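You operate a simulated robot arm through the tools that you are given. There is no shell and no other tool. Be economical: measure what you need, move in short steps, check, and stop when the job is done.

The job below is to be done with a simulated two-armed robot. You get a single attempt, and the scene is never put back.

JOB
Fetch the box of caps and set it on top of the parcel with pink tape. Then take the warm-air hood and leave it on the assembly table top. Then open the filter. The order counts. Set down upright: warm-air hood.

It is judged by the outcome, as a careful person would: the job done as asked, and still so three seconds after it is handed in. It fails if anything else is knocked over, pushed out of place, dropped, spilled or broken. A push-on lid holds only when it is set on centred and level and pressed home; a screw cap is set on level and turned clockwise until tight.

ROBOT AND FRAMES
Two 7-joint arms with two-finger parallel grippers on one trunk, on a base that drives. Base frame: it is fixed to the floor where the robot stands at the start and does not move with it; the origin is under the middle of the robot, x ahead of it, y to its left, z up. Readings come in m, degrees, newtons and seconds.
The left shoulder is at the start at [0.07, 0.187, 1.065], the right one opposite. With the tool pointing down near the work surface each hand reaches from about 0.34 to 0.8 m from the robot's upright axis, wherever it stands, measured 20 degrees to its own side. Places, roughly: assembly table top [0.5, 0.2, 0.8]; filter [-1.6, -1.6, 0.9]; warm-air hood [-3.5, 1.25, 1]. Payload 3.91 kg a hand.
The tool frame of a hand sits at the grasp point between the pads (the TCP): z along the fingers, y along the line on which they close. The tips reach 0.03 m beyond it. Largest opening 0.11 m; finger width 0.02, thickness 0.01; the body of the gripper, 0.048 by 0.112 m, starts 0.055 m behind the TCP.
Orientation is told as [roll, pitch, yaw] about the base's x, y, z axes, in that order, counted from this pose: with the fingers straight down and closing along the base's y, the tool's x points along the base's -x, its y along +y and its z along -z.

CONTROLS
- The arms move only by the tool play_rows. It takes "left_plan", "right_plan" or both (then of equal length, played together; a hand with none holds still); each is a list of rows, each an object (a shift or turn left out is 0, a gripper value left out holds the last) with "xyz": the shift along the tool's x, y, z in m, a list of three; "angular": the turn, a rotation vector about the tool's x, y, z in degrees, a list of three. In form: [{"xyz": [x, y, z], "angular": [ax, ay, az]}, ...]. A call has 1 to 10 rows; each row shifts and turns the commanded pose from where the row before left it, along the tool's axes as they then stand. "left_grip" and "right_grip" are, for a hand that has rows, the gripper command, from -1 (fully open) to 1 (shut), values between in proportion, set as the call begins (left out, the last holds). Rows are played at 5 a second. More than 0.05 m and 8.6 degrees between two rows, or a gripper value outside its range, and nothing of the call is played. A pose out of reach is approached as far as the arm can. The call stops where the force on the tool passes 40 N (or 10 N more than at its start, if that is more) or the arm is blocked; 0.2 s more then pass. Each finger travels about 0.072 m/s and halts on what it meets, pressing with about 40 N; the grip force reading is that of the motor and also rises with nothing between the fingers. The clock runs only during rows and for 0.2 s after the last one: add rows that do not move to give the fingers time. It gives the time, the measured TCP pose, the force on the tool (base axes), the opening and the grip force at its end, in the units of the frame above (readings bear some noise), with the torque about the TCP (base axes, N m) and any sound that the robot's microphone picked up.
- Cameras (640 x 400 px; columns grow to the right, rows downward): "scene" is now at [0.1259, 0.0305, 1.2794]; the picture's right is [0.38, -0.93, 0.00], its down [-0.65, -0.26, -0.71] and it looks along [0.66, 0.27, -0.70] (base axes); focal length 237 px, centre (320, 200). "left" rides on the left gripper at [0.072, -0.017, -0.103] in its tool frame; the picture's right is [0.23, 0.97, 0.00], its down [-0.76, 0.18, -0.62] and it looks along [-0.61, 0.14, 0.78] (tool axes); focal length 222 px, centre (320, 200). "right" rides on the right gripper at [0.072, 0.017, -0.103] in its tool frame; the picture's right is [-0.23, 0.97, 0.00], its down [-0.76, -0.18, -0.62] and it looks along [-0.61, -0.14, 0.78] (tool axes); focal length 222 px, centre (320, 200). There is no depth. A picture from a camera that has moved, and an enlarged one, comes with that camera's place and axes in the base frame and with its lens.
- get_image(camera): a new picture of that camera. It takes no simulated time.
- move_column(by): slides the trunk up (or, below 0, down) by that many m; the arms and the scene camera ride with it, the base frame stays. It gives what a move gives, with no picture.
- roll_base(legs): drives the robot by 1 to 6 legs, each [ahead, turn to the left] in m and degrees, along the robot's own axes; the way and the turn of a leg run together, so that a leg with both is an arc; at most 1.5 m and 180 degrees a leg. The arms and the cameras ride along, it lands a little off, and it stops where it bumps. It gives what a move gives.
- aim_head(pan, tilt): turns the head with the scene camera to pan (to the left, within 86 degrees either way) and tilt (down, from -29 to 69), counted from straight ahead of the robot. It gives what a move gives.
- close_up(camera, box): a new picture of the part [left, top, right, bottom] of that camera's present view, enlarged. It takes no simulated time.
- finish_job(): hands the job in; it is judged then, once.

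Go step by step. Nothing tells you exact positions but the pictures and the camera data: compare them with the known pose of the tool, close in by small moves and look again before you grip or let go. The budget is 165 turns and 130 pictures, counting those below and the enlarged ones. Unless the task says otherwise, let go and move clear before handing in, and close with one line.

The tools are called as a command line: name --argument value ..., lists and objects as JSON in quotes. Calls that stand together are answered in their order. play_rows: Moves the arms, as the interface text tells. Its arguments: {"type":"object","properties":{"left_plan":{"type":"array","items":{"type":"object","properties":{"xyz":{"type":"array","items":{"type":"number"}},"angular":{"type":"array","items":{"type":"number"}}}}},"left_grip":{"type":"number"},"right_plan":{"type":"array","items":{"type":"object","properties":{"xyz":{"type":"array","items":{"type":"number"}},"angular":{"type":"array","items":{"type":"number"}}}}},"right_grip":{"type":"number"}},"required":[]} The other tools are called the same way: move_column (by) slides the trunk up or down; roll_base (legs) drives the base; aim_head (pan, tilt) turns the head that bears the scene camera; get_image (camera) takes a picture; close_up (camera, box) takes an enlarged picture of a part of a camera's view; finish_job () hands the job in.

At the start:

```text
t: 0.0
left_tool_pos: [0.418, 0.4777, 1.061]
left_tool_rot: [0.0, 0.1, 0.0]
left_ft_force: [-0.9, -0.1, -0.1]
left_moment: [0.04, -0.01, -0.03]
left_gripper_width: 0.1101
left_finger_force: 0.0
right_tool_pos: [0.4575, -0.0, 1.0812]
right_tool_rot: [0.0, 0.0, 0.0]
right_ft_force: [-0.6, -0.1, 0.4]
right_moment: [-0.01, 0.02, 0.01]
right_gripper_width: 0.1099
right_finger_force: 0.0
trunk travel left (down, up): [-0.575, 0.365]
robot x, y, heading: [-0.0001, 0.0024, -0.0]
head pan, tilt: [22.0, 44.6]
```

scene: 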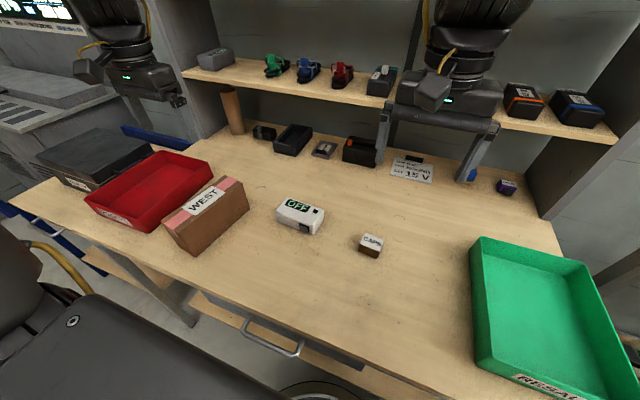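
right: 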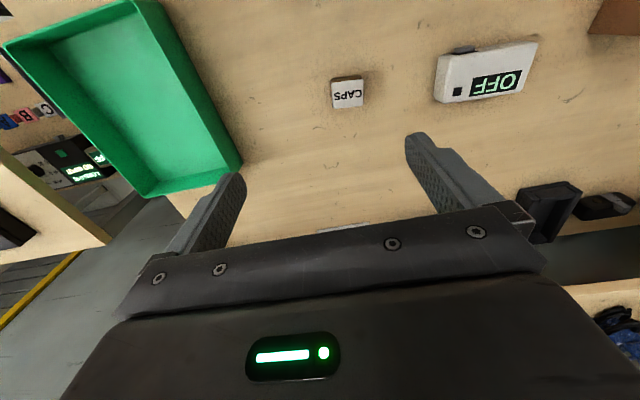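
left: 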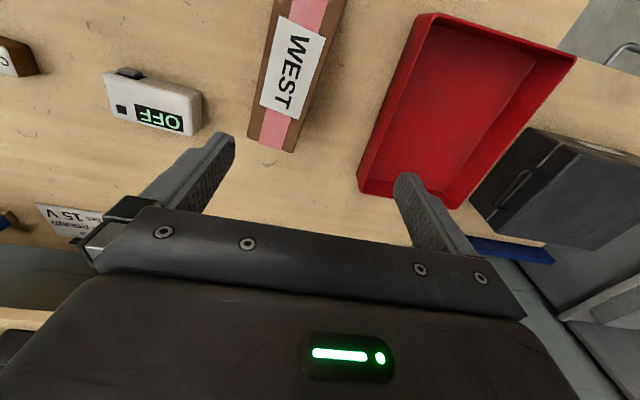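

I see the small CAPS box near (0.47, 0.04) and the pink-taped parcel "WEST" near (0.37, 0.41). I'll look closer at both before moving.

close_up --camera "scene" --box '[140, 150, 420, 280]'

close_up --camera "right" --box '[280, 20, 560, 160]'

close_up --camera "left" --box '[90, 0, 410, 200]'

```text
2.29 times, centred on (280, 215) of scene
camera zoom: at [0.1259, 0.0305, 1.2794], right [0.38, -0.93, 0.0], down [-0.65, -0.26, -0.71], along [0.66, 0.27, -0.7], focal length 541 px, centre (411, 166)
```

zoom: 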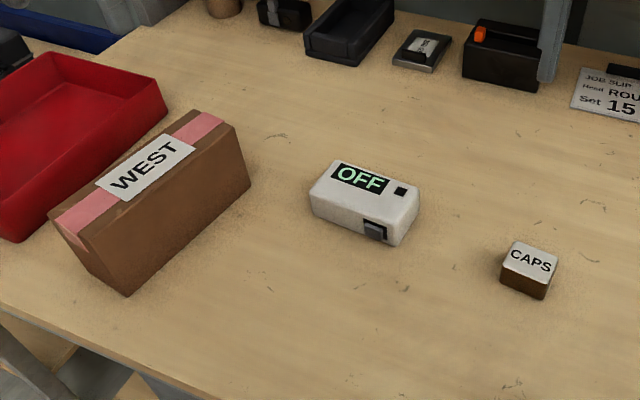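

```text
2.29 times, centred on (420, 90) of right
camera zoom: at [0.3837, 0.0171, 1.1844], right [0.23, 0.97, 0.0], down [0.76, -0.18, 0.62], along [0.61, -0.14, -0.78], focal length 508 px, centre (91, 451)
```

zoom: 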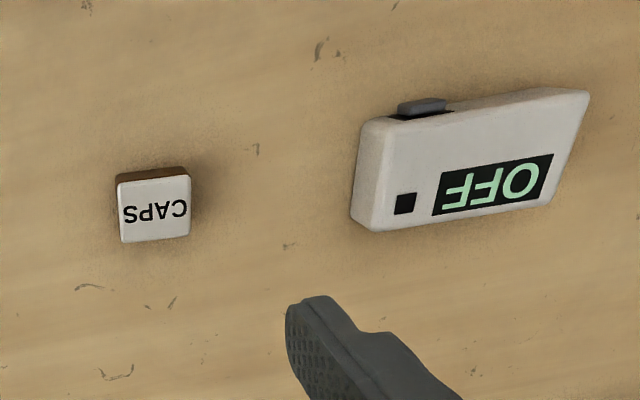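

```text
2.00 times, centred on (250, 100) of left
camera zoom: at [0.3459, 0.4624, 1.1671], right [-0.23, 0.97, 0.0], down [0.76, 0.18, 0.62], along [0.61, 0.14, -0.78], focal length 444 px, centre (460, 400)
```

zoom: 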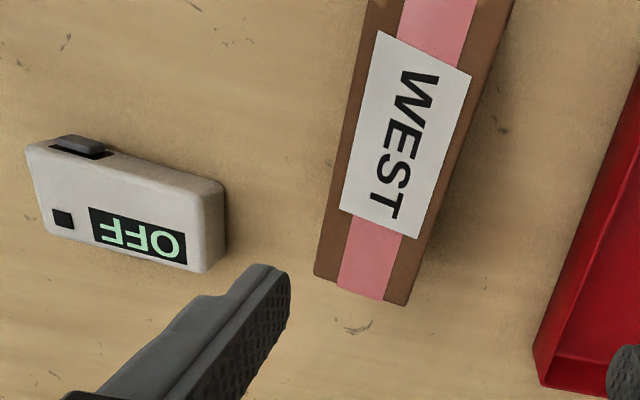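

The right hand must clear off to its side. The left hand will then go above the caps box, which I estimate at (0.477, 0.040), top 0.82, yaw -6.5°.

play_rows --right_plan '[{"xyz": [0, -0.03, 0]}, {"xyz": [0, -0.04, 0]}, {"xyz": [0, -0.04, 0]}, {"xyz": [0, -0.04, 0]}, {"xyz": [0, -0.04, 0]}, {"xyz": [0, -0.04, 0]}, {"xyz": [0, -0.02, 0]}, {"xyz": [0, 0, 0]}, {"xyz": [0, 0, 0]}, {"xyz": [0, 0, 0]}]' --left_plan '[{"xyz": [0, 0, 0]}, {"xyz": [-0.007, -0.045, 0.01]}, {"xyz": [-0.007, -0.049, 0.01]}, {"xyz": [-0.007, -0.049, 0.01]}, {"xyz": [-0.007, -0.049, 0.01]}, {"xyz": [-0.007, -0.049, 0.01]}, {"xyz": [-0.007, -0.049, 0.01]}, {"xyz": [-0.007, -0.049, 0.01]}, {"xyz": [-0.007, -0.049, 0.01]}, {"xyz": [-0.007, -0.048, 0.01], "angular": [0, 0, 6.5]}]'

get_image --camera "left"

```text
refused: row 3 steps farther than a row can; nothing moved
```

```text
123 pictures are left
camera left: at [0.3459, 0.4624, 1.1671], right [-0.23, 0.97, 0.0], down [0.76, 0.18, 0.62], along [0.61, 0.14, -0.78], focal length 222 px, centre (320, 200)
```

left: 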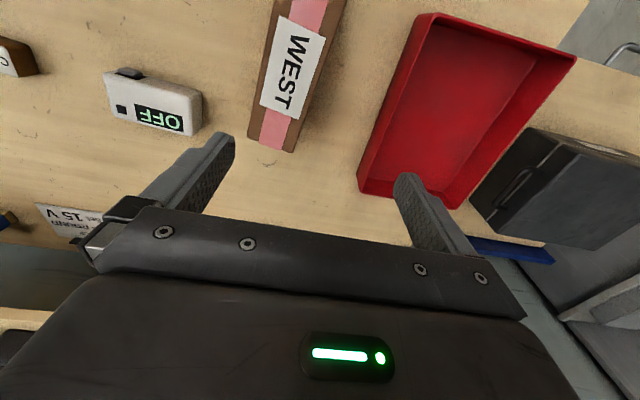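

The step norm was slightly above 0.05 m. I'll shorten the rows.

play_rows --right_plan '[{"xyz": [0, -0.03, 0]}, {"xyz": [0, -0.04, 0]}, {"xyz": [0, -0.04, 0]}, {"xyz": [0, -0.04, 0]}, {"xyz": [0, -0.04, 0]}, {"xyz": [0, -0.04, 0]}, {"xyz": [0, -0.02, 0]}, {"xyz": [0, 0, 0]}, {"xyz": [0, 0, 0]}, {"xyz": [0, 0, 0]}]' --left_plan '[{"xyz": [0, -0.02, 0]}, {"xyz": [-0.007, -0.046, 0.01]}, {"xyz": [-0.007, -0.046, 0.01]}, {"xyz": [-0.007, -0.046, 0.01]}, {"xyz": [-0.007, -0.046, 0.01]}, {"xyz": [-0.007, -0.046, 0.01]}, {"xyz": [-0.007, -0.046, 0.01]}, {"xyz": [-0.007, -0.046, 0.01]}, {"xyz": [-0.007, -0.046, 0.01]}, {"xyz": [-0.003, -0.046, 0.01], "angular": [0, 0, 6.5]}]'

get_image --camera "left"

```text
t: 2.2
left_tool_pos: [0.4506, 0.2257, 1.0053]
left_tool_rot: [-0.3, -0.2, -5.0]
left_ft_force: [-0.4, -0.5, -0.3]
left_moment: [0.03, 0.0, -0.01]
left_gripper_width: 0.1103
left_finger_force: 0.0
left hand out of reach, approached as far as the arm can: row 7, 8, 9, 10
right_tool_pos: [0.4111, -0.1836, 1.0611]
right_tool_rot: [0.0, 0.0, -0.1]
right_ft_force: [-0.1, 0.3, 0.1]
right_moment: [0.01, -0.03, -0.01]
right_gripper_width: 0.11
right_finger_force: 0.0
right hand out of reach, approached as far as the arm can: row 4, 5, 6, 7
trunk travel left (down, up): [-0.575, 0.365]
robot x, y, heading: [-0.0017, -0.0003, 0.3]
head pan, tilt: [22.0, 44.6]
```

```text
122 pictures are left
camera left: at [0.3787, 0.2166, 1.1107], right [-0.14, 0.99, 0.0], down [0.77, 0.11, 0.62], along [0.62, 0.09, -0.78], focal length 222 px, centre (320, 200)
```

left: 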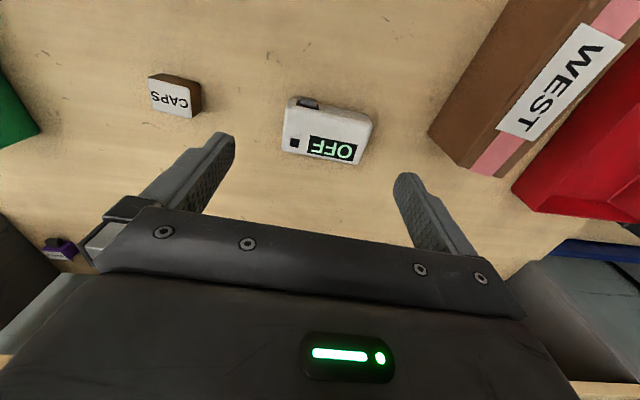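

Both hands were limited by reach. I'll try the remaining left-hand motion in smaller steps while lowering, to see what the arm allows.

play_rows --left_plan '[{"xyz": [-0.003, -0.03, 0.01]}, {"xyz": [-0.003, -0.03, 0.01]}, {"xyz": [-0.003, -0.03, 0.01]}, {"xyz": [0, 0, 0]}]' --right_plan '[{"xyz": [0, -0.03, 0]}, {"xyz": [0, -0.03, 0]}, {"xyz": [0, -0.03, 0]}, {"xyz": [0, 0, 0]}]'

get_image --camera "scene"

```text
t: 3.2
left_tool_pos: [0.436, 0.2158, 1.001]
left_tool_rot: [-0.2, -0.1, -6.5]
left_ft_force: [-0.3, 0.0, 0.2]
left_moment: [0.0, -0.01, 0.0]
left_gripper_width: 0.1098
left_finger_force: 0.1
left hand out of reach, approached as far as the arm can: row 1, 2, 3
right_tool_pos: [0.3716, -0.2181, 1.0441]
right_tool_rot: [-0.1, 0.0, -0.2]
right_ft_force: [0.6, -0.5, 0.6]
right_moment: [0.02, -0.01, -0.01]
right_gripper_width: 0.1102
right_finger_force: 0.0
right hand out of reach, approached as far as the arm can: row 1, 2, 3
trunk travel left (down, up): [-0.575, 0.365]
robot x, y, heading: [-0.0004, 0.0002, -0.1]
head pan, tilt: [22.0, 44.6]
```

```text
121 pictures are left
camera scene: at [0.1261, 0.0306, 1.2794], right [0.38, -0.93, 0.0], down [-0.65, -0.26, -0.71], along [0.66, 0.27, -0.7], focal length 237 px, centre (320, 200)
```

scene: 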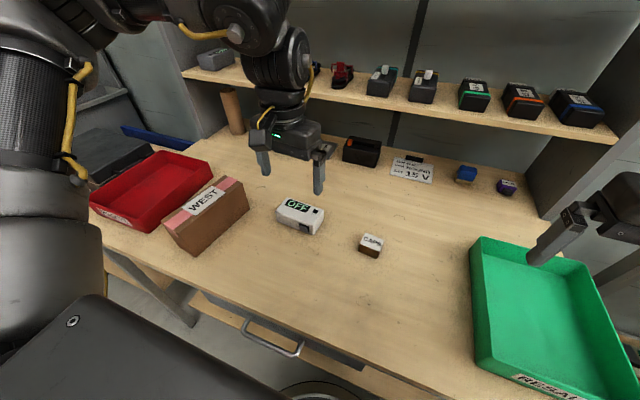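

The arms fold at this place, so I'll turn the base about 22° right. That carries the left hand almost over the caps.

roll_base --legs '[[0, -22]]'

get_image --camera "left"

```text
t: 4.8
left_tool_pos: [0.4862, 0.0402, 1.0021]
left_tool_rot: [-0.2, 0.0, -28.1]
left_ft_force: [0.0, 0.2, 0.1]
left_moment: [0.01, 0.01, 0.02]
left_gripper_width: 0.11
left_finger_force: 0.1
right_tool_pos: [0.265, -0.3386, 1.0436]
right_tool_rot: [0.0, -0.1, -22.0]
right_ft_force: [-1.1, -0.2, -0.3]
right_moment: [0.0, 0.02, 0.01]
right_gripper_width: 0.11
right_finger_force: 0.0
trunk travel left (down, up): [-0.575, 0.365]
robot x, y, heading: [0.0011, -0.0022, -21.4]
head pan, tilt: [22.0, 44.6]
```

```text
120 pictures are left
camera left: at [0.4145, 0.0608, 1.1074], right [0.26, 0.97, 0.0], down [0.76, -0.2, 0.62], along [0.6, -0.16, -0.78], focal length 222 px, centre (320, 200)
```

left: 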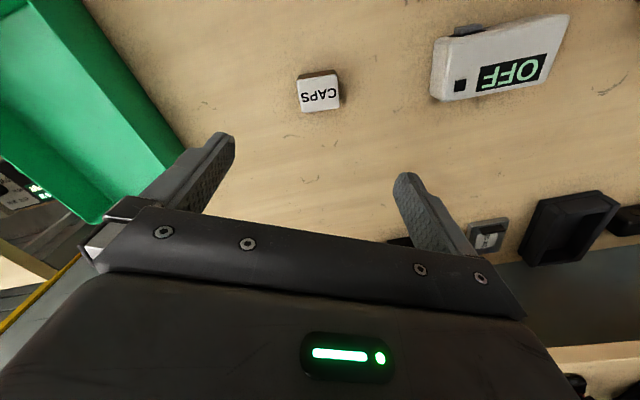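

Caps reconfirmed at about (0.477, 0.041). I'll align the yaw to -6.5° and come down to 0.90.

play_rows --left_plan '[{"angular": [0, 0, -7.2]}, {"angular": [0, 0, -7.2]}, {"angular": [0, 0, -7.2]}, {"xyz": [0.009, 0, 0.03]}, {"xyz": [0, 0, 0.035]}, {"xyz": [0, 0, 0.035]}, {"xyz": [0, 0, 0]}]'

get_image --camera "left"

```text
t: 6.3
left_tool_pos: [0.5309, 0.1066, 1.0043]
left_tool_rot: [-0.2, 0.0, -10.2]
left_ft_force: [-0.2, 0.4, 0.6]
left_moment: [0.0, -0.03, 0.01]
left_gripper_width: 0.1099
left_finger_force: 0.0
left hand out of reach, approached as far as the arm can: row 1, 2, 3, 4, 5, 6
right_tool_pos: [0.2648, -0.3391, 1.0436]
right_tool_rot: [0.0, -0.1, -21.9]
right_ft_force: [-0.6, -0.2, 0.3]
right_moment: [0.01, 0.01, 0.0]
right_gripper_width: 0.1102
right_finger_force: 0.0
trunk travel left (down, up): [-0.575, 0.365]
robot x, y, heading: [-0.0035, -0.0038, -21.5]
head pan, tilt: [22.0, 44.6]
```

```text
119 pictures are left
camera left: at [0.4574, 0.104, 1.1104], right [-0.05, 1.0, 0.0], down [0.78, 0.04, 0.62], along [0.62, 0.03, -0.78], focal length 222 px, centre (320, 200)
```

left: 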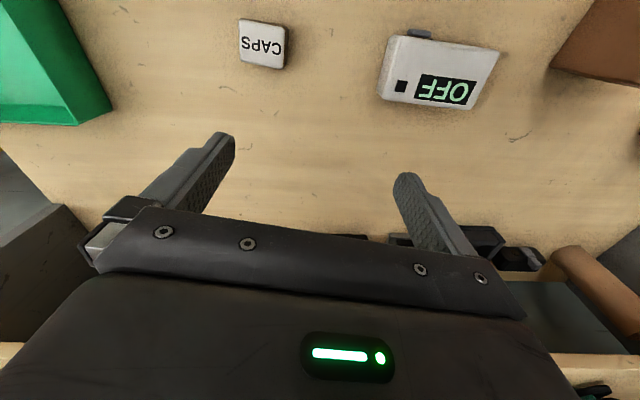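

The left arm is too folded here, so I'll back up 0.15 m. That puts the caps at a comfortable radius of about 0.62 m, 20° to the left.

roll_base --legs '[[-0.15, 0]]'

play_rows --left_plan '[{"xyz": [-0.02, -0.02, 0.0]}, {"xyz": [-0.03, -0.03, 0.0]}, {"xyz": [0, 0, 0]}]'

```text
t: 7.7
left_tool_pos: [0.392, 0.1626, 1.004]
left_tool_rot: [-0.2, 0.0, -9.9]
left_ft_force: [-0.1, -0.5, -0.4]
left_moment: [0.0, -0.02, -0.01]
left_gripper_width: 0.1101
left_finger_force: 0.1
right_tool_pos: [0.1285, -0.2841, 1.0435]
right_tool_rot: [0.1, -0.1, -21.7]
right_ft_force: [-0.5, -0.8, 0.4]
right_moment: [0.05, -0.03, -0.01]
right_gripper_width: 0.1099
right_finger_force: 0.1
trunk travel left (down, up): [-0.575, 0.365]
robot x, y, heading: [-0.1403, 0.0517, -21.5]
head pan, tilt: [22.0, 44.6]
```

```text
t: 8.5
left_tool_pos: [0.4281, 0.1146, 0.9994]
left_tool_rot: [-0.5, -0.2, -10.0]
left_ft_force: [0.4, 0.5, 0.0]
left_moment: [0.0, -0.03, 0.03]
left_gripper_width: 0.1099
left_finger_force: 0.0
left hand out of reach, approached as far as the arm can: row 2
right_tool_pos: [0.1262, -0.2829, 1.0441]
right_tool_rot: [0.0, -0.1, -21.7]
right_ft_force: [0.0, -0.4, 0.1]
right_moment: [-0.02, -0.01, -0.04]
right_gripper_width: 0.1101
right_finger_force: 0.1
trunk travel left (down, up): [-0.575, 0.365]
robot x, y, heading: [-0.1358, 0.0568, -21.3]
head pan, tilt: [22.0, 44.6]
```

I'll test whether moving straight down is possible from here.

play_rows --left_plan '[{"xyz": [0, 0, 0.03]}, {"xyz": [0, 0, 0.03]}, {"xyz": [0, 0, 0.03]}, {"xyz": [0, 0, 0]}]'

aim_head --pan 22 --tilt 30

get_image --camera "scene"

```text
t: 9.5
left_tool_pos: [0.4281, 0.1158, 0.9102]
left_tool_rot: [-0.1, -0.2, -9.9]
left_ft_force: [-0.1, -0.4, -0.8]
left_moment: [-0.02, -0.01, -0.01]
left_gripper_width: 0.1102
left_finger_force: 0.2
right_tool_pos: [0.1258, -0.2827, 1.0439]
right_tool_rot: [0.1, -0.1, -21.7]
right_ft_force: [0.7, 0.6, 0.5]
right_moment: [0.01, -0.01, 0.03]
right_gripper_width: 0.1098
right_finger_force: 0.0
trunk travel left (down, up): [-0.575, 0.365]
robot x, y, heading: [-0.1393, 0.0547, -21.7]
head pan, tilt: [22.0, 44.6]
```

```text
t: 10.3
left_tool_pos: [0.4286, 0.1159, 0.9099]
left_tool_rot: [-0.2, 0.0, -10.0]
left_ft_force: [-0.6, -0.1, 0.0]
left_moment: [-0.01, 0.01, 0.02]
left_gripper_width: 0.1103
left_finger_force: 0.0
right_tool_pos: [0.1284, -0.2836, 1.0433]
right_tool_rot: [-0.1, 0.0, -21.8]
right_ft_force: [0.6, -0.1, -1.0]
right_moment: [0.02, 0.0, 0.01]
right_gripper_width: 0.1101
right_finger_force: 0.0
trunk travel left (down, up): [-0.575, 0.365]
robot x, y, heading: [-0.1413, 0.0558, -21.7]
head pan, tilt: [22.0, 30.0]
```

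```text
118 pictures are left
camera scene: at [-0.0007, 0.0368, 1.3014], right [0.01, -1.0, 0.0], down [-0.5, 0.0, -0.87], along [0.87, 0.01, -0.5], focal length 237 px, centre (320, 200)
```

scene: 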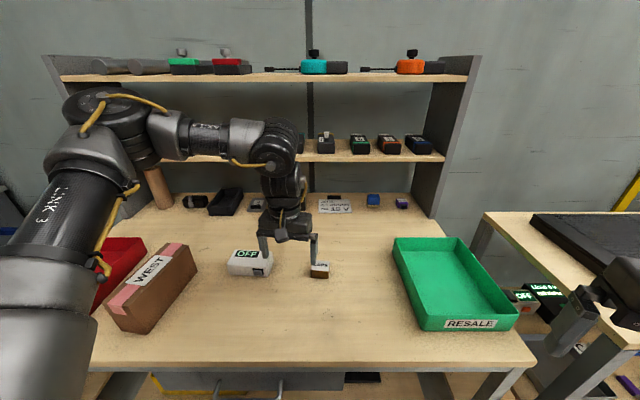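

Lower down the arm moves freely. Now shift over the caps at z 0.91.

play_rows --left_plan '[{"xyz": [-0.0153, -0.0163, 0]}, {"xyz": [-0.0153, -0.0163, 0]}, {"xyz": [-0.0153, -0.0163, 0]}, {"xyz": [-0.0153, -0.0163, 0]}, {"angular": [0, 0, -3.4]}, {"xyz": [0, 0, 0]}]'

get_image --camera "left"

```text
t: 11.7
left_tool_pos: [0.4591, 0.1013, 0.9151]
left_tool_rot: [-0.2, 0.0, -6.6]
left_ft_force: [-0.6, -0.4, -0.5]
left_moment: [-0.02, 0.02, -0.02]
left_gripper_width: 0.1099
left_finger_force: 0.0
left hand out of reach, approached as far as the arm can: row 2, 3, 4
right_tool_pos: [0.1264, -0.2847, 1.0429]
right_tool_rot: [0.0, 0.1, -21.7]
right_ft_force: [-0.2, 0.3, -0.3]
right_moment: [0.02, 0.01, 0.01]
right_gripper_width: 0.1099
right_finger_force: 0.0
trunk travel left (down, up): [-0.575, 0.365]
robot x, y, heading: [-0.1389, 0.0534, -21.4]
head pan, tilt: [22.0, 30.0]
```

```text
117 pictures are left
camera left: at [0.3851, 0.0947, 1.02], right [-0.11, 0.99, 0.0], down [0.78, 0.09, 0.62], along [0.62, 0.07, -0.78], focal length 222 px, centre (320, 200)
```

left: 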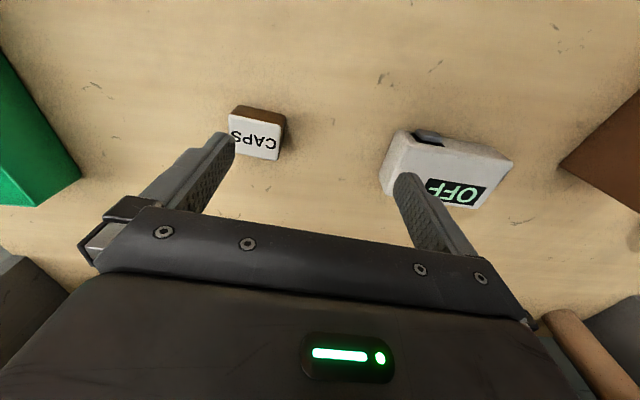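

The limit looks like a wrist/elbow configuration issue. I'll test whether a yaw turned further clockwise lets the left hand go inward.

play_rows --left_plan '[{"angular": [0, 0, 8]}, {"angular": [0, 0, 8]}, {"xyz": [0.0, -0.02, 0]}, {"xyz": [0.0, -0.02, 0]}, {"xyz": [0, -0.02, 0]}, {"xyz": [0, 0, 0]}]'

```text
t: 13.1
left_tool_pos: [0.4208, 0.0912, 0.9169]
left_tool_rot: [-0.4, -0.1, -22.6]
left_ft_force: [-0.5, 0.3, 0.4]
left_moment: [0.01, 0.03, -0.01]
left_gripper_width: 0.11
left_finger_force: 0.1
left hand out of reach, approached as far as the arm can: row 3, 4, 5
right_tool_pos: [0.1284, -0.2846, 1.0435]
right_tool_rot: [0.0, 0.0, -21.7]
right_ft_force: [-0.1, 0.5, 0.8]
right_moment: [0.0, -0.02, -0.01]
right_gripper_width: 0.1102
right_finger_force: 0.1
trunk travel left (down, up): [-0.575, 0.365]
robot x, y, heading: [-0.138, 0.0597, -21.7]
head pan, tilt: [22.0, 30.0]
```

Azimuth seems limited inward for the left arm, so I'll use the right hand, which started right above the caps. First I'll move the left hand up and outward and bring the right back inward.

play_rows --left_plan '[{"xyz": [0, 0.02, -0.03]}, {"xyz": [0, 0.03, -0.03]}, {"xyz": [0, 0.03, -0.03]}, {"xyz": [0, 0.03, -0.03]}, {"xyz": [0, 0.03, -0.02]}, {"xyz": [0, 0, 0]}]' --right_plan '[{"xyz": [-0.017, 0.04, 0]}, {"xyz": [-0.017, 0.04, 0]}, {"xyz": [-0.017, 0.04, 0]}, {"xyz": [-0.017, 0.04, 0]}, {"xyz": [-0.017, 0.04, 0]}, {"xyz": [0, 0, 0]}]'

roll_base --legs '[[0, 15], [0.1, 0]]'

get_image --camera "right"

get_image --camera "scene"

```text
t: 14.5
left_tool_pos: [0.4765, 0.2208, 1.0557]
left_tool_rot: [0.0, -0.1, -22.6]
left_ft_force: [0.4, -0.9, -0.2]
left_moment: [0.03, -0.01, 0.03]
left_gripper_width: 0.1101
left_finger_force: 0.0
right_tool_pos: [0.2824, -0.1281, 1.0447]
right_tool_rot: [0.1, 0.0, -21.7]
right_ft_force: [-1.0, -0.7, 0.7]
right_moment: [0.0, 0.01, -0.01]
right_gripper_width: 0.11
right_finger_force: 0.1
trunk travel left (down, up): [-0.575, 0.365]
robot x, y, heading: [-0.1368, 0.0536, -21.6]
head pan, tilt: [22.0, 30.0]
```

```text
t: 16.5
left_tool_pos: [0.5091, 0.3689, 1.0539]
left_tool_rot: [-0.1, 0.0, -7.2]
left_ft_force: [0.0, 0.3, 0.0]
left_moment: [-0.01, -0.01, 0.0]
left_gripper_width: 0.11
left_finger_force: 0.1
right_tool_pos: [0.4146, -0.0191, 1.0445]
right_tool_rot: [0.0, 0.0, -6.4]
right_ft_force: [0.1, 0.3, -0.4]
right_moment: [-0.03, -0.01, 0.03]
right_gripper_width: 0.1102
right_finger_force: 0.1
trunk travel left (down, up): [-0.575, 0.365]
robot x, y, heading: [-0.0371, 0.0459, -5.8]
head pan, tilt: [22.0, 30.0]
```

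```text
116 pictures are left
camera right: at [0.3446, 0.005, 1.1476], right [0.33, 0.94, 0.0], down [0.74, -0.26, 0.62], along [0.59, -0.21, -0.78], focal length 222 px, centre (320, 200)
```

right: 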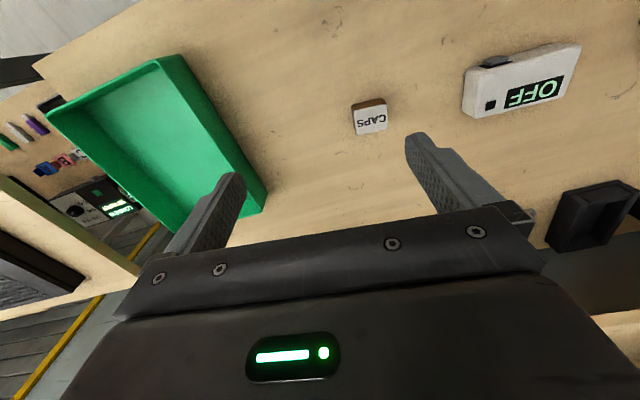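

```text
115 pictures are left
camera scene: at [0.0984, 0.0633, 1.3015], right [0.27, -0.96, 0.0], down [-0.48, -0.14, -0.87], along [0.83, 0.24, -0.5], focal length 237 px, centre (320, 200)
```

scene: 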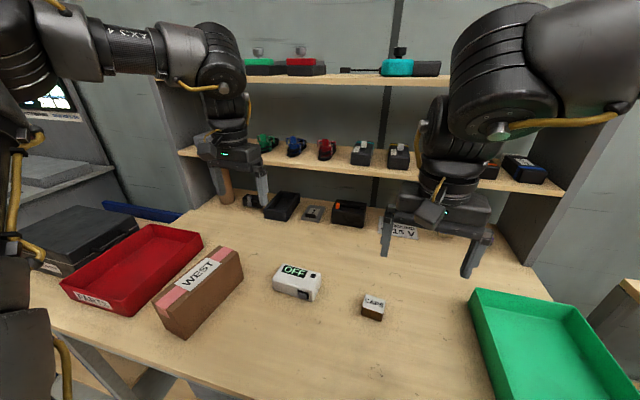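

Right hand is clear and near; caps at (0.476, 0.040). Move right over it and down to z≈0.91.

play_rows --right_plan '[{"xyz": [-0.011, 0.013, 0.02]}, {"xyz": [-0.011, 0.013, 0.03]}, {"xyz": [-0.011, 0.013, 0.03]}, {"xyz": [-0.011, 0.013, 0.03]}, {"xyz": [-0.011, 0.013, 0.02]}, {"xyz": [0, 0, 0]}]'

get_image --camera "right"

```text
t: 17.9
left_tool_pos: [0.5092, 0.3668, 1.0556]
left_tool_rot: [-0.2, -0.1, -7.2]
left_ft_force: [0.7, -0.7, -0.7]
left_moment: [-0.06, 0.0, 0.01]
left_gripper_width: 0.1101
left_finger_force: 0.2
right_tool_pos: [0.4777, 0.0376, 0.9165]
right_tool_rot: [0.0, -0.2, -6.2]
right_ft_force: [-0.1, -0.8, 0.5]
right_moment: [-0.01, 0.0, 0.02]
right_gripper_width: 0.11
right_finger_force: 0.0
trunk travel left (down, up): [-0.575, 0.365]
robot x, y, heading: [-0.0419, 0.0422, -6.3]
head pan, tilt: [22.0, 30.0]
```

```text
114 pictures are left
camera right: at [0.4069, 0.0625, 1.018], right [0.33, 0.94, 0.0], down [0.74, -0.26, 0.62], along [0.59, -0.21, -0.78], focal length 222 px, centre (320, 200)
```

right: 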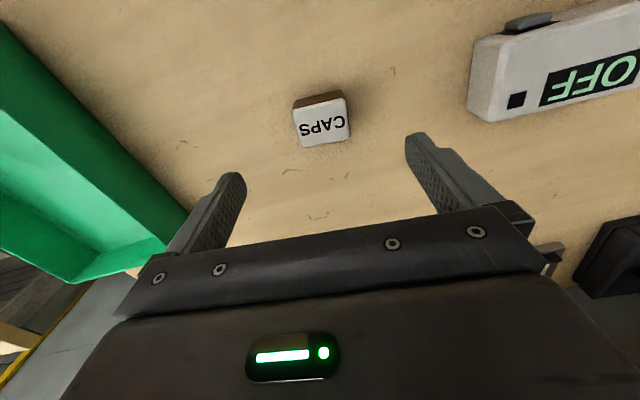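

Well aligned. Lower to grasp height (TCP 0.815).

play_rows --right_plan '[{"xyz": [0.004, 0.003, 0.025]}, {"xyz": [0, 0, 0.03]}, {"xyz": [0, 0, 0.025]}, {"xyz": [0, 0, 0.0205]}, {"xyz": [0, 0, 0]}]'

get_image --camera "right"

```text
t: 19.1
left_tool_pos: [0.5107, 0.3685, 1.0552]
left_tool_rot: [-0.3, -0.1, -7.3]
left_ft_force: [-0.6, 0.2, 0.2]
left_moment: [0.01, 0.01, 0.02]
left_gripper_width: 0.1101
left_finger_force: 0.0
right_tool_pos: [0.4738, 0.0406, 0.8133]
right_tool_rot: [0.0, -0.1, -6.2]
right_ft_force: [-0.2, -0.2, 0.8]
right_moment: [0.01, 0.01, 0.0]
right_gripper_width: 0.1099
right_finger_force: 0.1
trunk travel left (down, up): [-0.575, 0.365]
robot x, y, heading: [-0.0403, 0.045, -6.2]
head pan, tilt: [22.0, 30.0]
```

```text
113 pictures are left
camera right: at [0.4023, 0.0672, 0.9165], right [0.33, 0.94, 0.0], down [0.74, -0.26, 0.62], along [0.59, -0.21, -0.78], focal length 222 px, centre (320, 200)
```

right: 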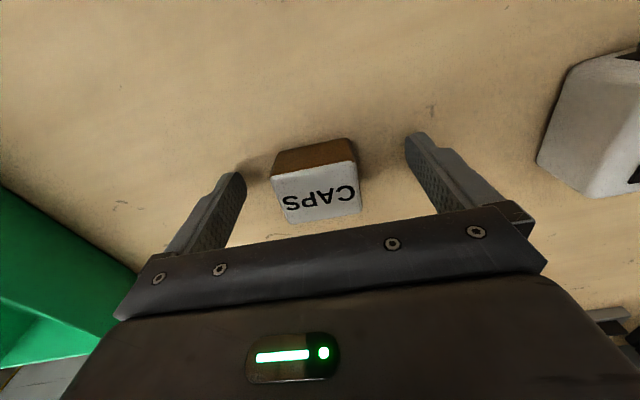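

Close on the box and lift a little.

play_rows --right_plan '[{}, {}, {}, {}, {}, {"xyz": [0, 0, -0.03]}, {"xyz": [0, 0, -0.04]}, {"xyz": [0, 0, -0.04]}, {"xyz": [0, 0, -0.04]}, {}]' --right_grip 1

get_image --camera "right"

```text
t: 21.3
left_tool_pos: [0.5094, 0.3678, 1.0547]
left_tool_rot: [-0.2, 0.0, -7.2]
left_ft_force: [1.3, -0.3, 0.0]
left_moment: [0.03, 0.04, -0.01]
left_gripper_width: 0.11
left_finger_force: 0.1
right_tool_pos: [0.4756, 0.0426, 0.964]
right_tool_rot: [0.0, 0.0, -6.3]
right_ft_force: [0.1, -0.6, -0.8]
right_moment: [-0.02, 0.02, -0.01]
right_gripper_width: 0.0492
right_finger_force: 39.6
trunk travel left (down, up): [-0.575, 0.365]
robot x, y, heading: [-0.0402, 0.0427, -6.2]
head pan, tilt: [22.0, 30.0]
```

```text
112 pictures are left
camera right: at [0.4038, 0.0665, 1.0662], right [0.33, 0.94, 0.0], down [0.74, -0.26, 0.62], along [0.59, -0.21, -0.78], focal length 222 px, centre (320, 200)
```

right: 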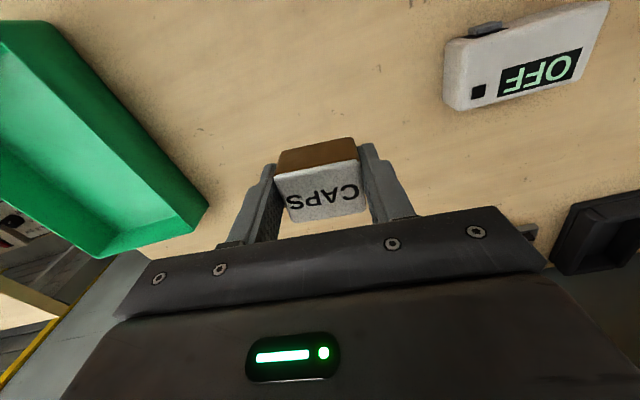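

Caps held (width 0.049). Now turn the base left about 37° to carry it toward the parcel.

roll_base --legs '[[0, 36]]'

aim_head --pan 10 --tilt 45

get_image --camera "scene"

get_image --camera "right"

```text
t: 23.5
left_tool_pos: [0.2115, 0.6299, 1.0547]
left_tool_rot: [-0.3, -0.1, 29.0]
left_ft_force: [-0.2, -0.3, 0.3]
left_moment: [0.01, -0.02, 0.02]
left_gripper_width: 0.1102
left_finger_force: 0.0
right_tool_pos: [0.3759, 0.3457, 0.9641]
right_tool_rot: [0.0, -0.1, 30.0]
right_ft_force: [-0.1, -0.6, -0.9]
right_moment: [-0.04, -0.01, -0.02]
right_gripper_width: 0.0491
right_finger_force: 40.4
trunk travel left (down, up): [-0.575, 0.365]
robot x, y, heading: [-0.0407, 0.0409, 30.0]
head pan, tilt: [22.0, 30.0]
```

```text
t: 24.2
left_tool_pos: [0.2114, 0.6293, 1.0546]
left_tool_rot: [-0.2, 0.0, 29.0]
left_ft_force: [-0.3, -0.4, -0.6]
left_moment: [-0.02, -0.02, -0.06]
left_gripper_width: 0.11
left_finger_force: 0.0
right_tool_pos: [0.3773, 0.3447, 0.9626]
right_tool_rot: [0.1, -0.1, 29.9]
right_ft_force: [0.1, -0.2, -0.9]
right_moment: [0.0, 0.01, 0.0]
right_gripper_width: 0.0493
right_finger_force: 39.9
trunk travel left (down, up): [-0.575, 0.365]
robot x, y, heading: [-0.0393, 0.0411, 30.1]
head pan, tilt: [10.0, 45.0]
```

```text
111 pictures are left
camera scene: at [0.0668, 0.1214, 1.2789], right [0.64, -0.77, 0.0], down [-0.54, -0.46, -0.71], along [0.54, 0.46, -0.71], focal length 237 px, centre (320, 200)
```

scene: 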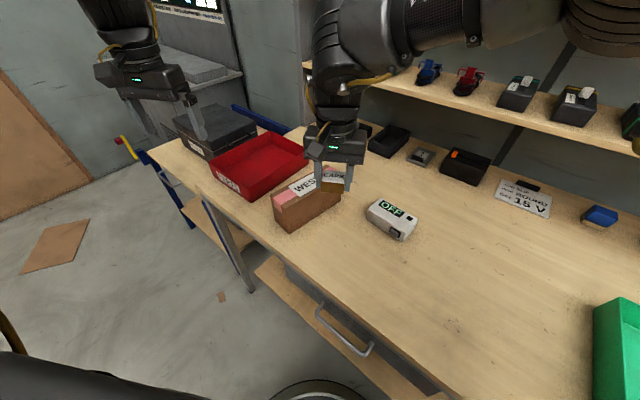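

```text
110 pictures are left
camera right: at [0.3041, 0.3236, 1.0662], right [-0.29, 0.96, 0.0], down [0.75, 0.23, 0.62], along [0.6, 0.18, -0.78], focal length 222 px, centre (320, 200)
```

right: 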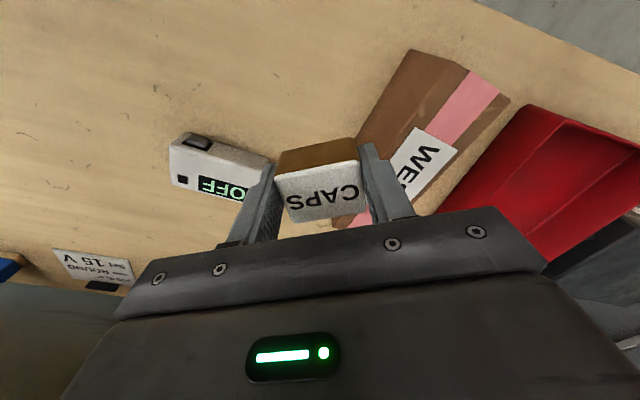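

Now rotate the hand back by -38° to align with the parcel.

play_rows --right_plan '[{"xyz": [0, 0, -0.02], "angular": [0, 0, 7.6]}, {"angular": [0, 0, 7.6]}, {"angular": [0, 0, 7.6]}, {"angular": [0, 0, 7.6]}, {"angular": [0, 0, 7.6]}, {}]'

```text
t: 25.6
left_tool_pos: [0.2123, 0.629, 1.0557]
left_tool_rot: [-0.2, 0.0, 29.0]
left_ft_force: [0.2, 0.2, -0.2]
left_moment: [-0.01, -0.01, 0.0]
left_gripper_width: 0.1102
left_finger_force: 0.0
right_tool_pos: [0.3768, 0.3445, 0.9838]
right_tool_rot: [0.0, -0.2, -8.3]
right_ft_force: [0.2, 0.0, 0.0]
right_moment: [0.01, 0.0, -0.03]
right_gripper_width: 0.0493
right_finger_force: 40.1
trunk travel left (down, up): [-0.575, 0.365]
robot x, y, heading: [-0.04, 0.0415, 30.2]
head pan, tilt: [10.0, 45.0]
```

play_rows --right_plan '[{"xyz": [0, 0.032, 0]}, {"xyz": [0, 0.032, 0]}, {"xyz": [0, 0.031, 0]}, {}]'

get_image --camera "right"

close_up --camera "scene" --box '[200, 100, 440, 250]'

```text
t: 26.6
left_tool_pos: [0.2117, 0.6312, 1.055]
left_tool_rot: [-0.3, 0.0, 29.0]
left_ft_force: [0.9, 0.1, -0.2]
left_moment: [0.0, 0.04, 0.0]
left_gripper_width: 0.1103
left_finger_force: 0.1
right_tool_pos: [0.3957, 0.3949, 0.9899]
right_tool_rot: [0.9, 0.8, -9.5]
right_ft_force: [-0.3, 0.0, -0.8]
right_moment: [-0.05, 0.03, 0.01]
right_gripper_width: 0.0493
right_finger_force: 39.8
right hand out of reach, approached as far as the arm can: row 2, 3
trunk travel left (down, up): [-0.575, 0.365]
robot x, y, heading: [-0.0386, 0.0436, 30.0]
head pan, tilt: [10.0, 45.0]
```

```text
109 pictures are left
camera right: at [0.3266, 0.4214, 1.0949], right [0.38, 0.92, 0.01], down [0.73, -0.31, 0.61], along [0.56, -0.22, -0.79], focal length 222 px, centre (320, 200)
```

right: 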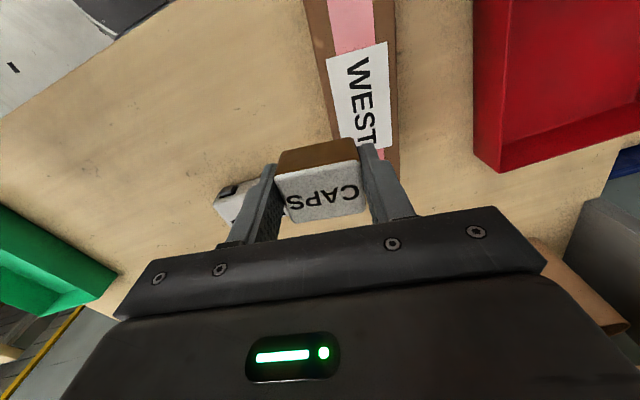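

```text
2.67 times, centred on (320, 175) of scene
camera zoom: at [0.0665, 0.1223, 1.2788], right [0.64, -0.77, 0.0], down [-0.54, -0.46, -0.71], along [0.54, 0.45, -0.71], focal length 631 px, centre (320, 267)
```

zoom: 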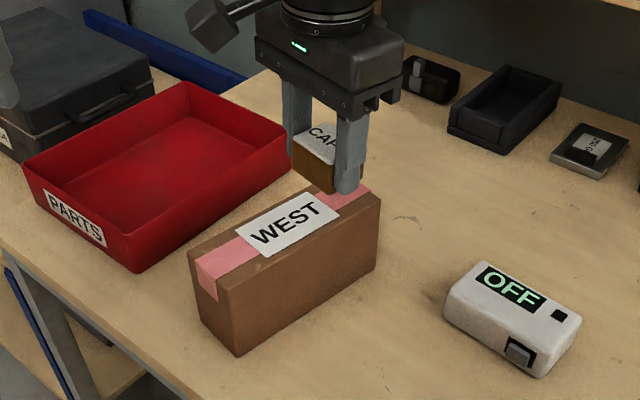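

The reach is limited just short of it, so turn the base 6° more and then readjust.

roll_base --legs '[[0, 6.5]]'

```text
t: 27.6
left_tool_pos: [0.1444, 0.6538, 1.0539]
left_tool_rot: [-0.2, -0.1, 35.4]
left_ft_force: [-0.9, -0.1, 0.0]
left_moment: [0.04, 0.03, -0.03]
left_gripper_width: 0.1101
left_finger_force: 0.0
right_tool_pos: [0.354, 0.4399, 0.9881]
right_tool_rot: [0.8, 0.8, -3.2]
right_ft_force: [-0.6, 0.1, 0.4]
right_moment: [0.01, 0.01, 0.02]
right_gripper_width: 0.0493
right_finger_force: 39.8
trunk travel left (down, up): [-0.575, 0.365]
robot x, y, heading: [-0.0365, 0.0425, 36.3]
head pan, tilt: [10.0, 45.0]
```

play_rows --right_plan '[{"angular": [0.8, -0.8, 4.8]}, {"xyz": [-0.019, 0.003, 0]}, {"xyz": [-0.019, 0.003, 0]}, {"xyz": [0, 0, 0.03]}, {}]'

get_image --camera "right"

close_up --camera "scene" --box '[200, 100, 440, 250]'

```text
t: 28.8
left_tool_pos: [0.1437, 0.6542, 1.055]
left_tool_rot: [-0.1, -0.1, 35.4]
left_ft_force: [0.7, -0.1, 1.1]
left_moment: [-0.04, -0.01, -0.02]
left_gripper_width: 0.1101
left_finger_force: 0.0
right_tool_pos: [0.396, 0.4414, 0.9588]
right_tool_rot: [-0.1, 0.1, -8.3]
right_ft_force: [0.2, -0.5, -0.6]
right_moment: [-0.04, 0.01, -0.02]
right_gripper_width: 0.0492
right_finger_force: 40.0
trunk travel left (down, up): [-0.575, 0.365]
robot x, y, heading: [-0.0383, 0.0403, 36.8]
head pan, tilt: [10.0, 45.0]
```

```text
107 pictures are left
camera right: at [0.3262, 0.4673, 1.0622], right [0.37, 0.93, 0.0], down [0.73, -0.29, 0.62], along [0.58, -0.23, -0.78], focal length 222 px, centre (320, 200)
```

right: 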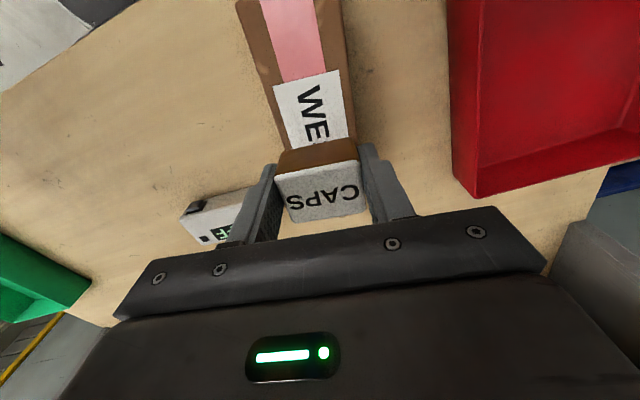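

```text
2.67 times, centred on (320, 175) of scene
camera zoom: at [0.0571, 0.1324, 1.279], right [0.73, -0.69, 0.0], down [-0.49, -0.51, -0.71], along [0.49, 0.51, -0.71], focal length 631 px, centre (320, 267)
```

zoom: 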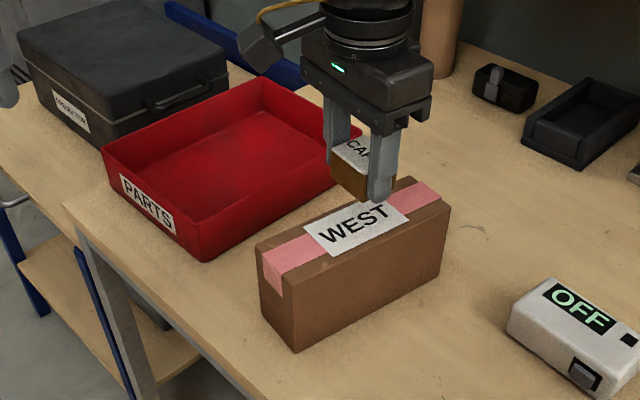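

Well centred over the parcel. Lower gently.

play_rows --right_plan '[{"xyz": [0.003, 0, 0.015]}, {"xyz": [0, 0, 0.015]}, {"xyz": [0, 0, 0.006]}, {}]'

close_up --camera "scene" --box '[260, 110, 420, 220]'

```text
t: 29.8
left_tool_pos: [0.1445, 0.6546, 1.0535]
left_tool_rot: [-0.1, 0.0, 35.4]
left_ft_force: [0.7, 1.0, -0.6]
left_moment: [0.0, 0.01, -0.01]
left_gripper_width: 0.1102
left_finger_force: 0.0
right_tool_pos: [0.3923, 0.4415, 0.9229]
right_tool_rot: [0.0, 0.0, -8.2]
right_ft_force: [0.6, 0.0, 0.1]
right_moment: [-0.02, -0.01, 0.02]
right_gripper_width: 0.0489
right_finger_force: 40.1
trunk travel left (down, up): [-0.575, 0.365]
robot x, y, heading: [-0.0388, 0.0398, 36.5]
head pan, tilt: [10.0, 45.0]
```

```text
3.64 times, centred on (340, 165) of scene
camera zoom: at [0.0574, 0.1327, 1.2789], right [0.72, -0.69, 0.0], down [-0.49, -0.51, -0.71], along [0.49, 0.51, -0.71], focal length 861 px, centre (247, 327)
```

zoom: 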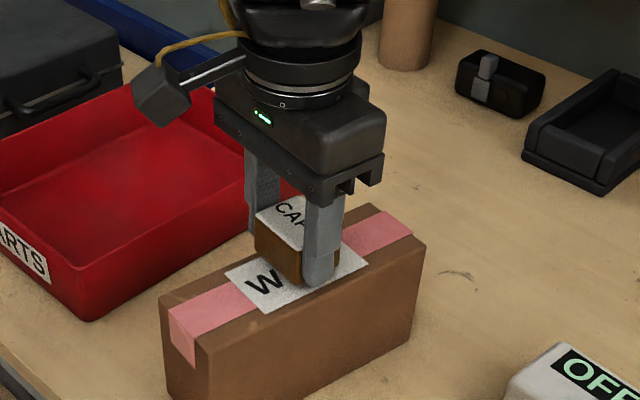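

play_rows --right_plan '[{"xyz": [0, 0, 0.003]}, {}]'

play_rows --right_plan '[{"xyz": [0, 0, 0.003]}, {}]'

```text
t: 30.4
left_tool_pos: [0.1444, 0.6551, 1.0548]
left_tool_rot: [-0.3, -0.1, 35.4]
left_ft_force: [0.2, -0.4, -0.9]
left_moment: [0.02, -0.04, 0.0]
left_gripper_width: 0.1099
left_finger_force: 0.0
right_tool_pos: [0.3901, 0.4422, 0.9215]
right_tool_rot: [-0.1, 0.2, -8.0]
right_ft_force: [0.3, -0.3, -1.1]
right_moment: [-0.01, -0.02, 0.02]
right_gripper_width: 0.0494
right_finger_force: 39.8
trunk travel left (down, up): [-0.575, 0.365]
robot x, y, heading: [-0.0389, 0.0462, 36.5]
head pan, tilt: [10.0, 45.0]
```

```text
t: 31.0
left_tool_pos: [0.1439, 0.6535, 1.0542]
left_tool_rot: [-0.3, -0.1, 35.4]
left_ft_force: [-1.0, 0.1, -0.7]
left_moment: [0.01, 0.02, 0.0]
left_gripper_width: 0.11
left_finger_force: 0.0
right_tool_pos: [0.3909, 0.4415, 0.9183]
right_tool_rot: [0.1, 0.1, -8.0]
right_ft_force: [0.8, -0.3, -0.9]
right_moment: [0.02, 0.01, 0.0]
right_gripper_width: 0.049
right_finger_force: 39.5
trunk travel left (down, up): [-0.575, 0.365]
robot x, y, heading: [-0.0365, 0.0458, 36.8]
head pan, tilt: [10.0, 45.0]
```

play_rows --right_plan '[{"xyz": [0, 0, 0.003]}, {}]'

close_up --camera "scene" --box '[280, 130, 400, 210]'

```text
t: 31.6
left_tool_pos: [0.1446, 0.6542, 1.0556]
left_tool_rot: [-0.2, -0.2, 35.5]
left_ft_force: [0.1, -0.7, 0.1]
left_moment: [-0.03, 0.0, -0.02]
left_gripper_width: 0.1102
left_finger_force: 0.0
right_tool_pos: [0.3913, 0.4406, 0.9137]
right_tool_rot: [0.0, 0.0, -7.9]
right_ft_force: [0.0, -0.4, -0.3]
right_moment: [0.03, -0.06, 0.01]
right_gripper_width: 0.0492
right_finger_force: 40.4
trunk travel left (down, up): [-0.575, 0.365]
robot x, y, heading: [-0.0407, 0.0441, 36.3]
head pan, tilt: [10.0, 45.0]
```

```text
5.00 times, centred on (340, 170) of scene
camera zoom: at [0.0574, 0.1327, 1.2789], right [0.72, -0.69, 0.0], down [-0.49, -0.51, -0.71], along [0.49, 0.51, -0.71], focal length 1183 px, centre (220, 350)
```

zoom: 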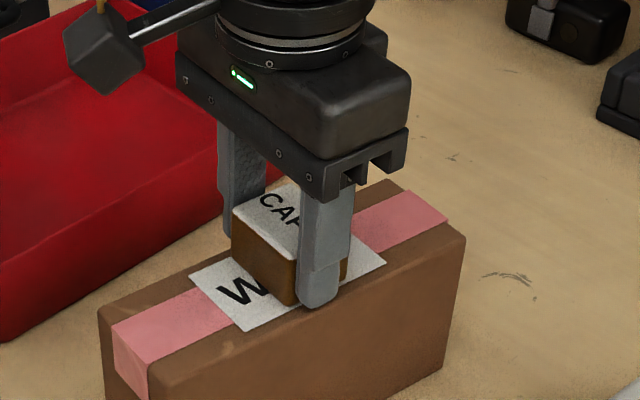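

play_rows --right_plan '[{"xyz": [0, 0, 0.002]}, {}]'

play_rows --right_plan '[{"xyz": [0, 0, 0.002]}, {}]'

play_rows --right_plan '[{"xyz": [0, 0, 0.001]}, {}]'

```text
t: 32.2
left_tool_pos: [0.1435, 0.6538, 1.0556]
left_tool_rot: [-0.1, 0.0, 35.5]
left_ft_force: [0.0, 0.1, 0.5]
left_moment: [0.01, -0.02, -0.01]
left_gripper_width: 0.1099
left_finger_force: 0.1
right_tool_pos: [0.3909, 0.4391, 0.9138]
right_tool_rot: [0.2, 0.1, -8.0]
right_ft_force: [1.9, 1.5, 14.0]
right_moment: [-0.22, -0.13, 0.03]
right_gripper_width: 0.0494
right_finger_force: 40.3
trunk travel left (down, up): [-0.575, 0.365]
robot x, y, heading: [-0.0386, 0.0438, 36.7]
head pan, tilt: [10.0, 45.0]
```

```text
t: 32.8
left_tool_pos: [0.1425, 0.6521, 1.0573]
left_tool_rot: [-0.2, -0.2, 35.4]
left_ft_force: [0.0, 0.1, 0.0]
left_moment: [-0.02, -0.01, -0.04]
left_gripper_width: 0.1101
left_finger_force: 0.1
right_tool_pos: [0.3898, 0.4406, 0.9145]
right_tool_rot: [0.4, -0.2, -8.2]
right_ft_force: [4.4, 5.0, 33.0]
right_moment: [-0.23, -0.2, -0.02]
right_gripper_width: 0.0494
right_finger_force: 40.0
trunk travel left (down, up): [-0.575, 0.365]
robot x, y, heading: [-0.0356, 0.0432, 36.6]
head pan, tilt: [10.0, 45.0]
```

```text
t: 33.4
left_tool_pos: [0.1426, 0.6517, 1.0558]
left_tool_rot: [-0.2, -0.2, 35.4]
left_ft_force: [-0.3, -0.1, 0.7]
left_moment: [-0.03, 0.04, 0.02]
left_gripper_width: 0.1099
left_finger_force: 0.1
right_tool_pos: [0.3901, 0.4393, 0.9138]
right_tool_rot: [0.4, -0.1, -8.3]
right_ft_force: [3.5, 6.5, 37.4]
right_moment: [-0.03, -0.1, 0.02]
right_gripper_width: 0.0494
right_finger_force: 40.1
trunk travel left (down, up): [-0.575, 0.365]
robot x, y, heading: [-0.04, 0.0432, 36.7]
head pan, tilt: [10.0, 45.0]
```

Firm contact at TCP 0.914. Ease off, open, and rise.

play_rows --right_plan '[{"xyz": [0, 0, -0.003]}, {}]'

play_rows --right_plan '[{}, {}, {"xyz": [0, 0, -0.03]}, {"xyz": [0, 0, -0.04]}, {"xyz": [0, 0, -0.04]}, {}]' --right_grip -0.6

close_up --camera "scene" --box '[260, 110, 420, 220]'

get_image --camera "right"

```text
t: 34.0
left_tool_pos: [0.1419, 0.652, 1.056]
left_tool_rot: [-0.1, -0.2, 35.4]
left_ft_force: [0.1, 0.5, 0.1]
left_moment: [0.01, -0.02, -0.04]
left_gripper_width: 0.1101
left_finger_force: 0.0
right_tool_pos: [0.3899, 0.4401, 0.9141]
right_tool_rot: [0.1, 0.2, -8.1]
right_ft_force: [-1.3, 8.4, 23.1]
right_moment: [0.28, -0.14, 0.11]
right_gripper_width: 0.0491
right_finger_force: 40.0
trunk travel left (down, up): [-0.575, 0.365]
robot x, y, heading: [-0.0377, 0.0446, 36.5]
head pan, tilt: [10.0, 45.0]
```

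```text
t: 35.4
left_tool_pos: [0.1451, 0.6532, 1.0552]
left_tool_rot: [-0.3, -0.2, 35.3]
left_ft_force: [0.0, -0.5, -0.5]
left_moment: [0.02, 0.03, 0.03]
left_gripper_width: 0.1101
left_finger_force: 0.0
right_tool_pos: [0.4065, 0.433, 1.0074]
right_tool_rot: [-0.9, 2.2, -9.9]
right_ft_force: [0.3, -0.6, -0.2]
right_moment: [0.04, 0.01, -0.04]
right_gripper_width: 0.0879
right_finger_force: 0.1
trunk travel left (down, up): [-0.575, 0.365]
robot x, y, heading: [-0.0376, 0.044, 36.5]
head pan, tilt: [10.0, 45.0]
```

```text
3.64 times, centred on (340, 165) of scene
camera zoom: at [0.0575, 0.1328, 1.2789], right [0.73, -0.69, 0.0], down [-0.49, -0.51, -0.71], along [0.49, 0.51, -0.71], focal length 861 px, centre (247, 327)
```

zoom: 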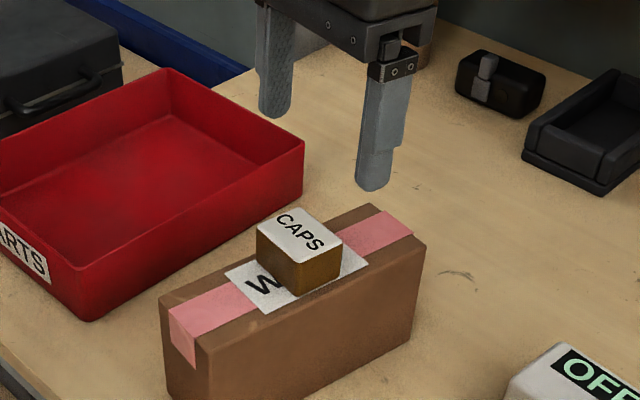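

```text
102 pictures are left
camera right: at [0.3412, 0.4633, 1.1126], right [0.39, 0.92, -0.02], down [0.74, -0.3, 0.6], along [0.54, -0.25, -0.8], focal length 222 px, centre (320, 200)
```

right: 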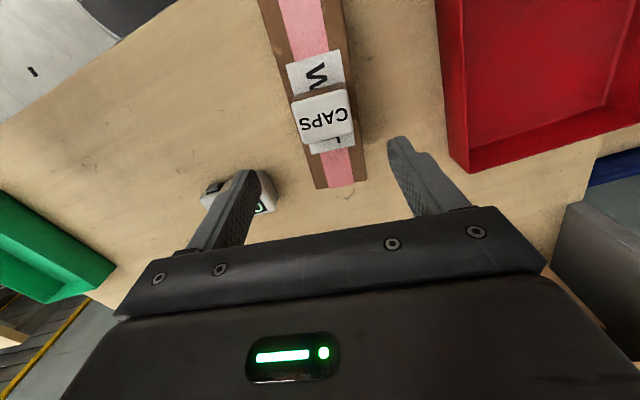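

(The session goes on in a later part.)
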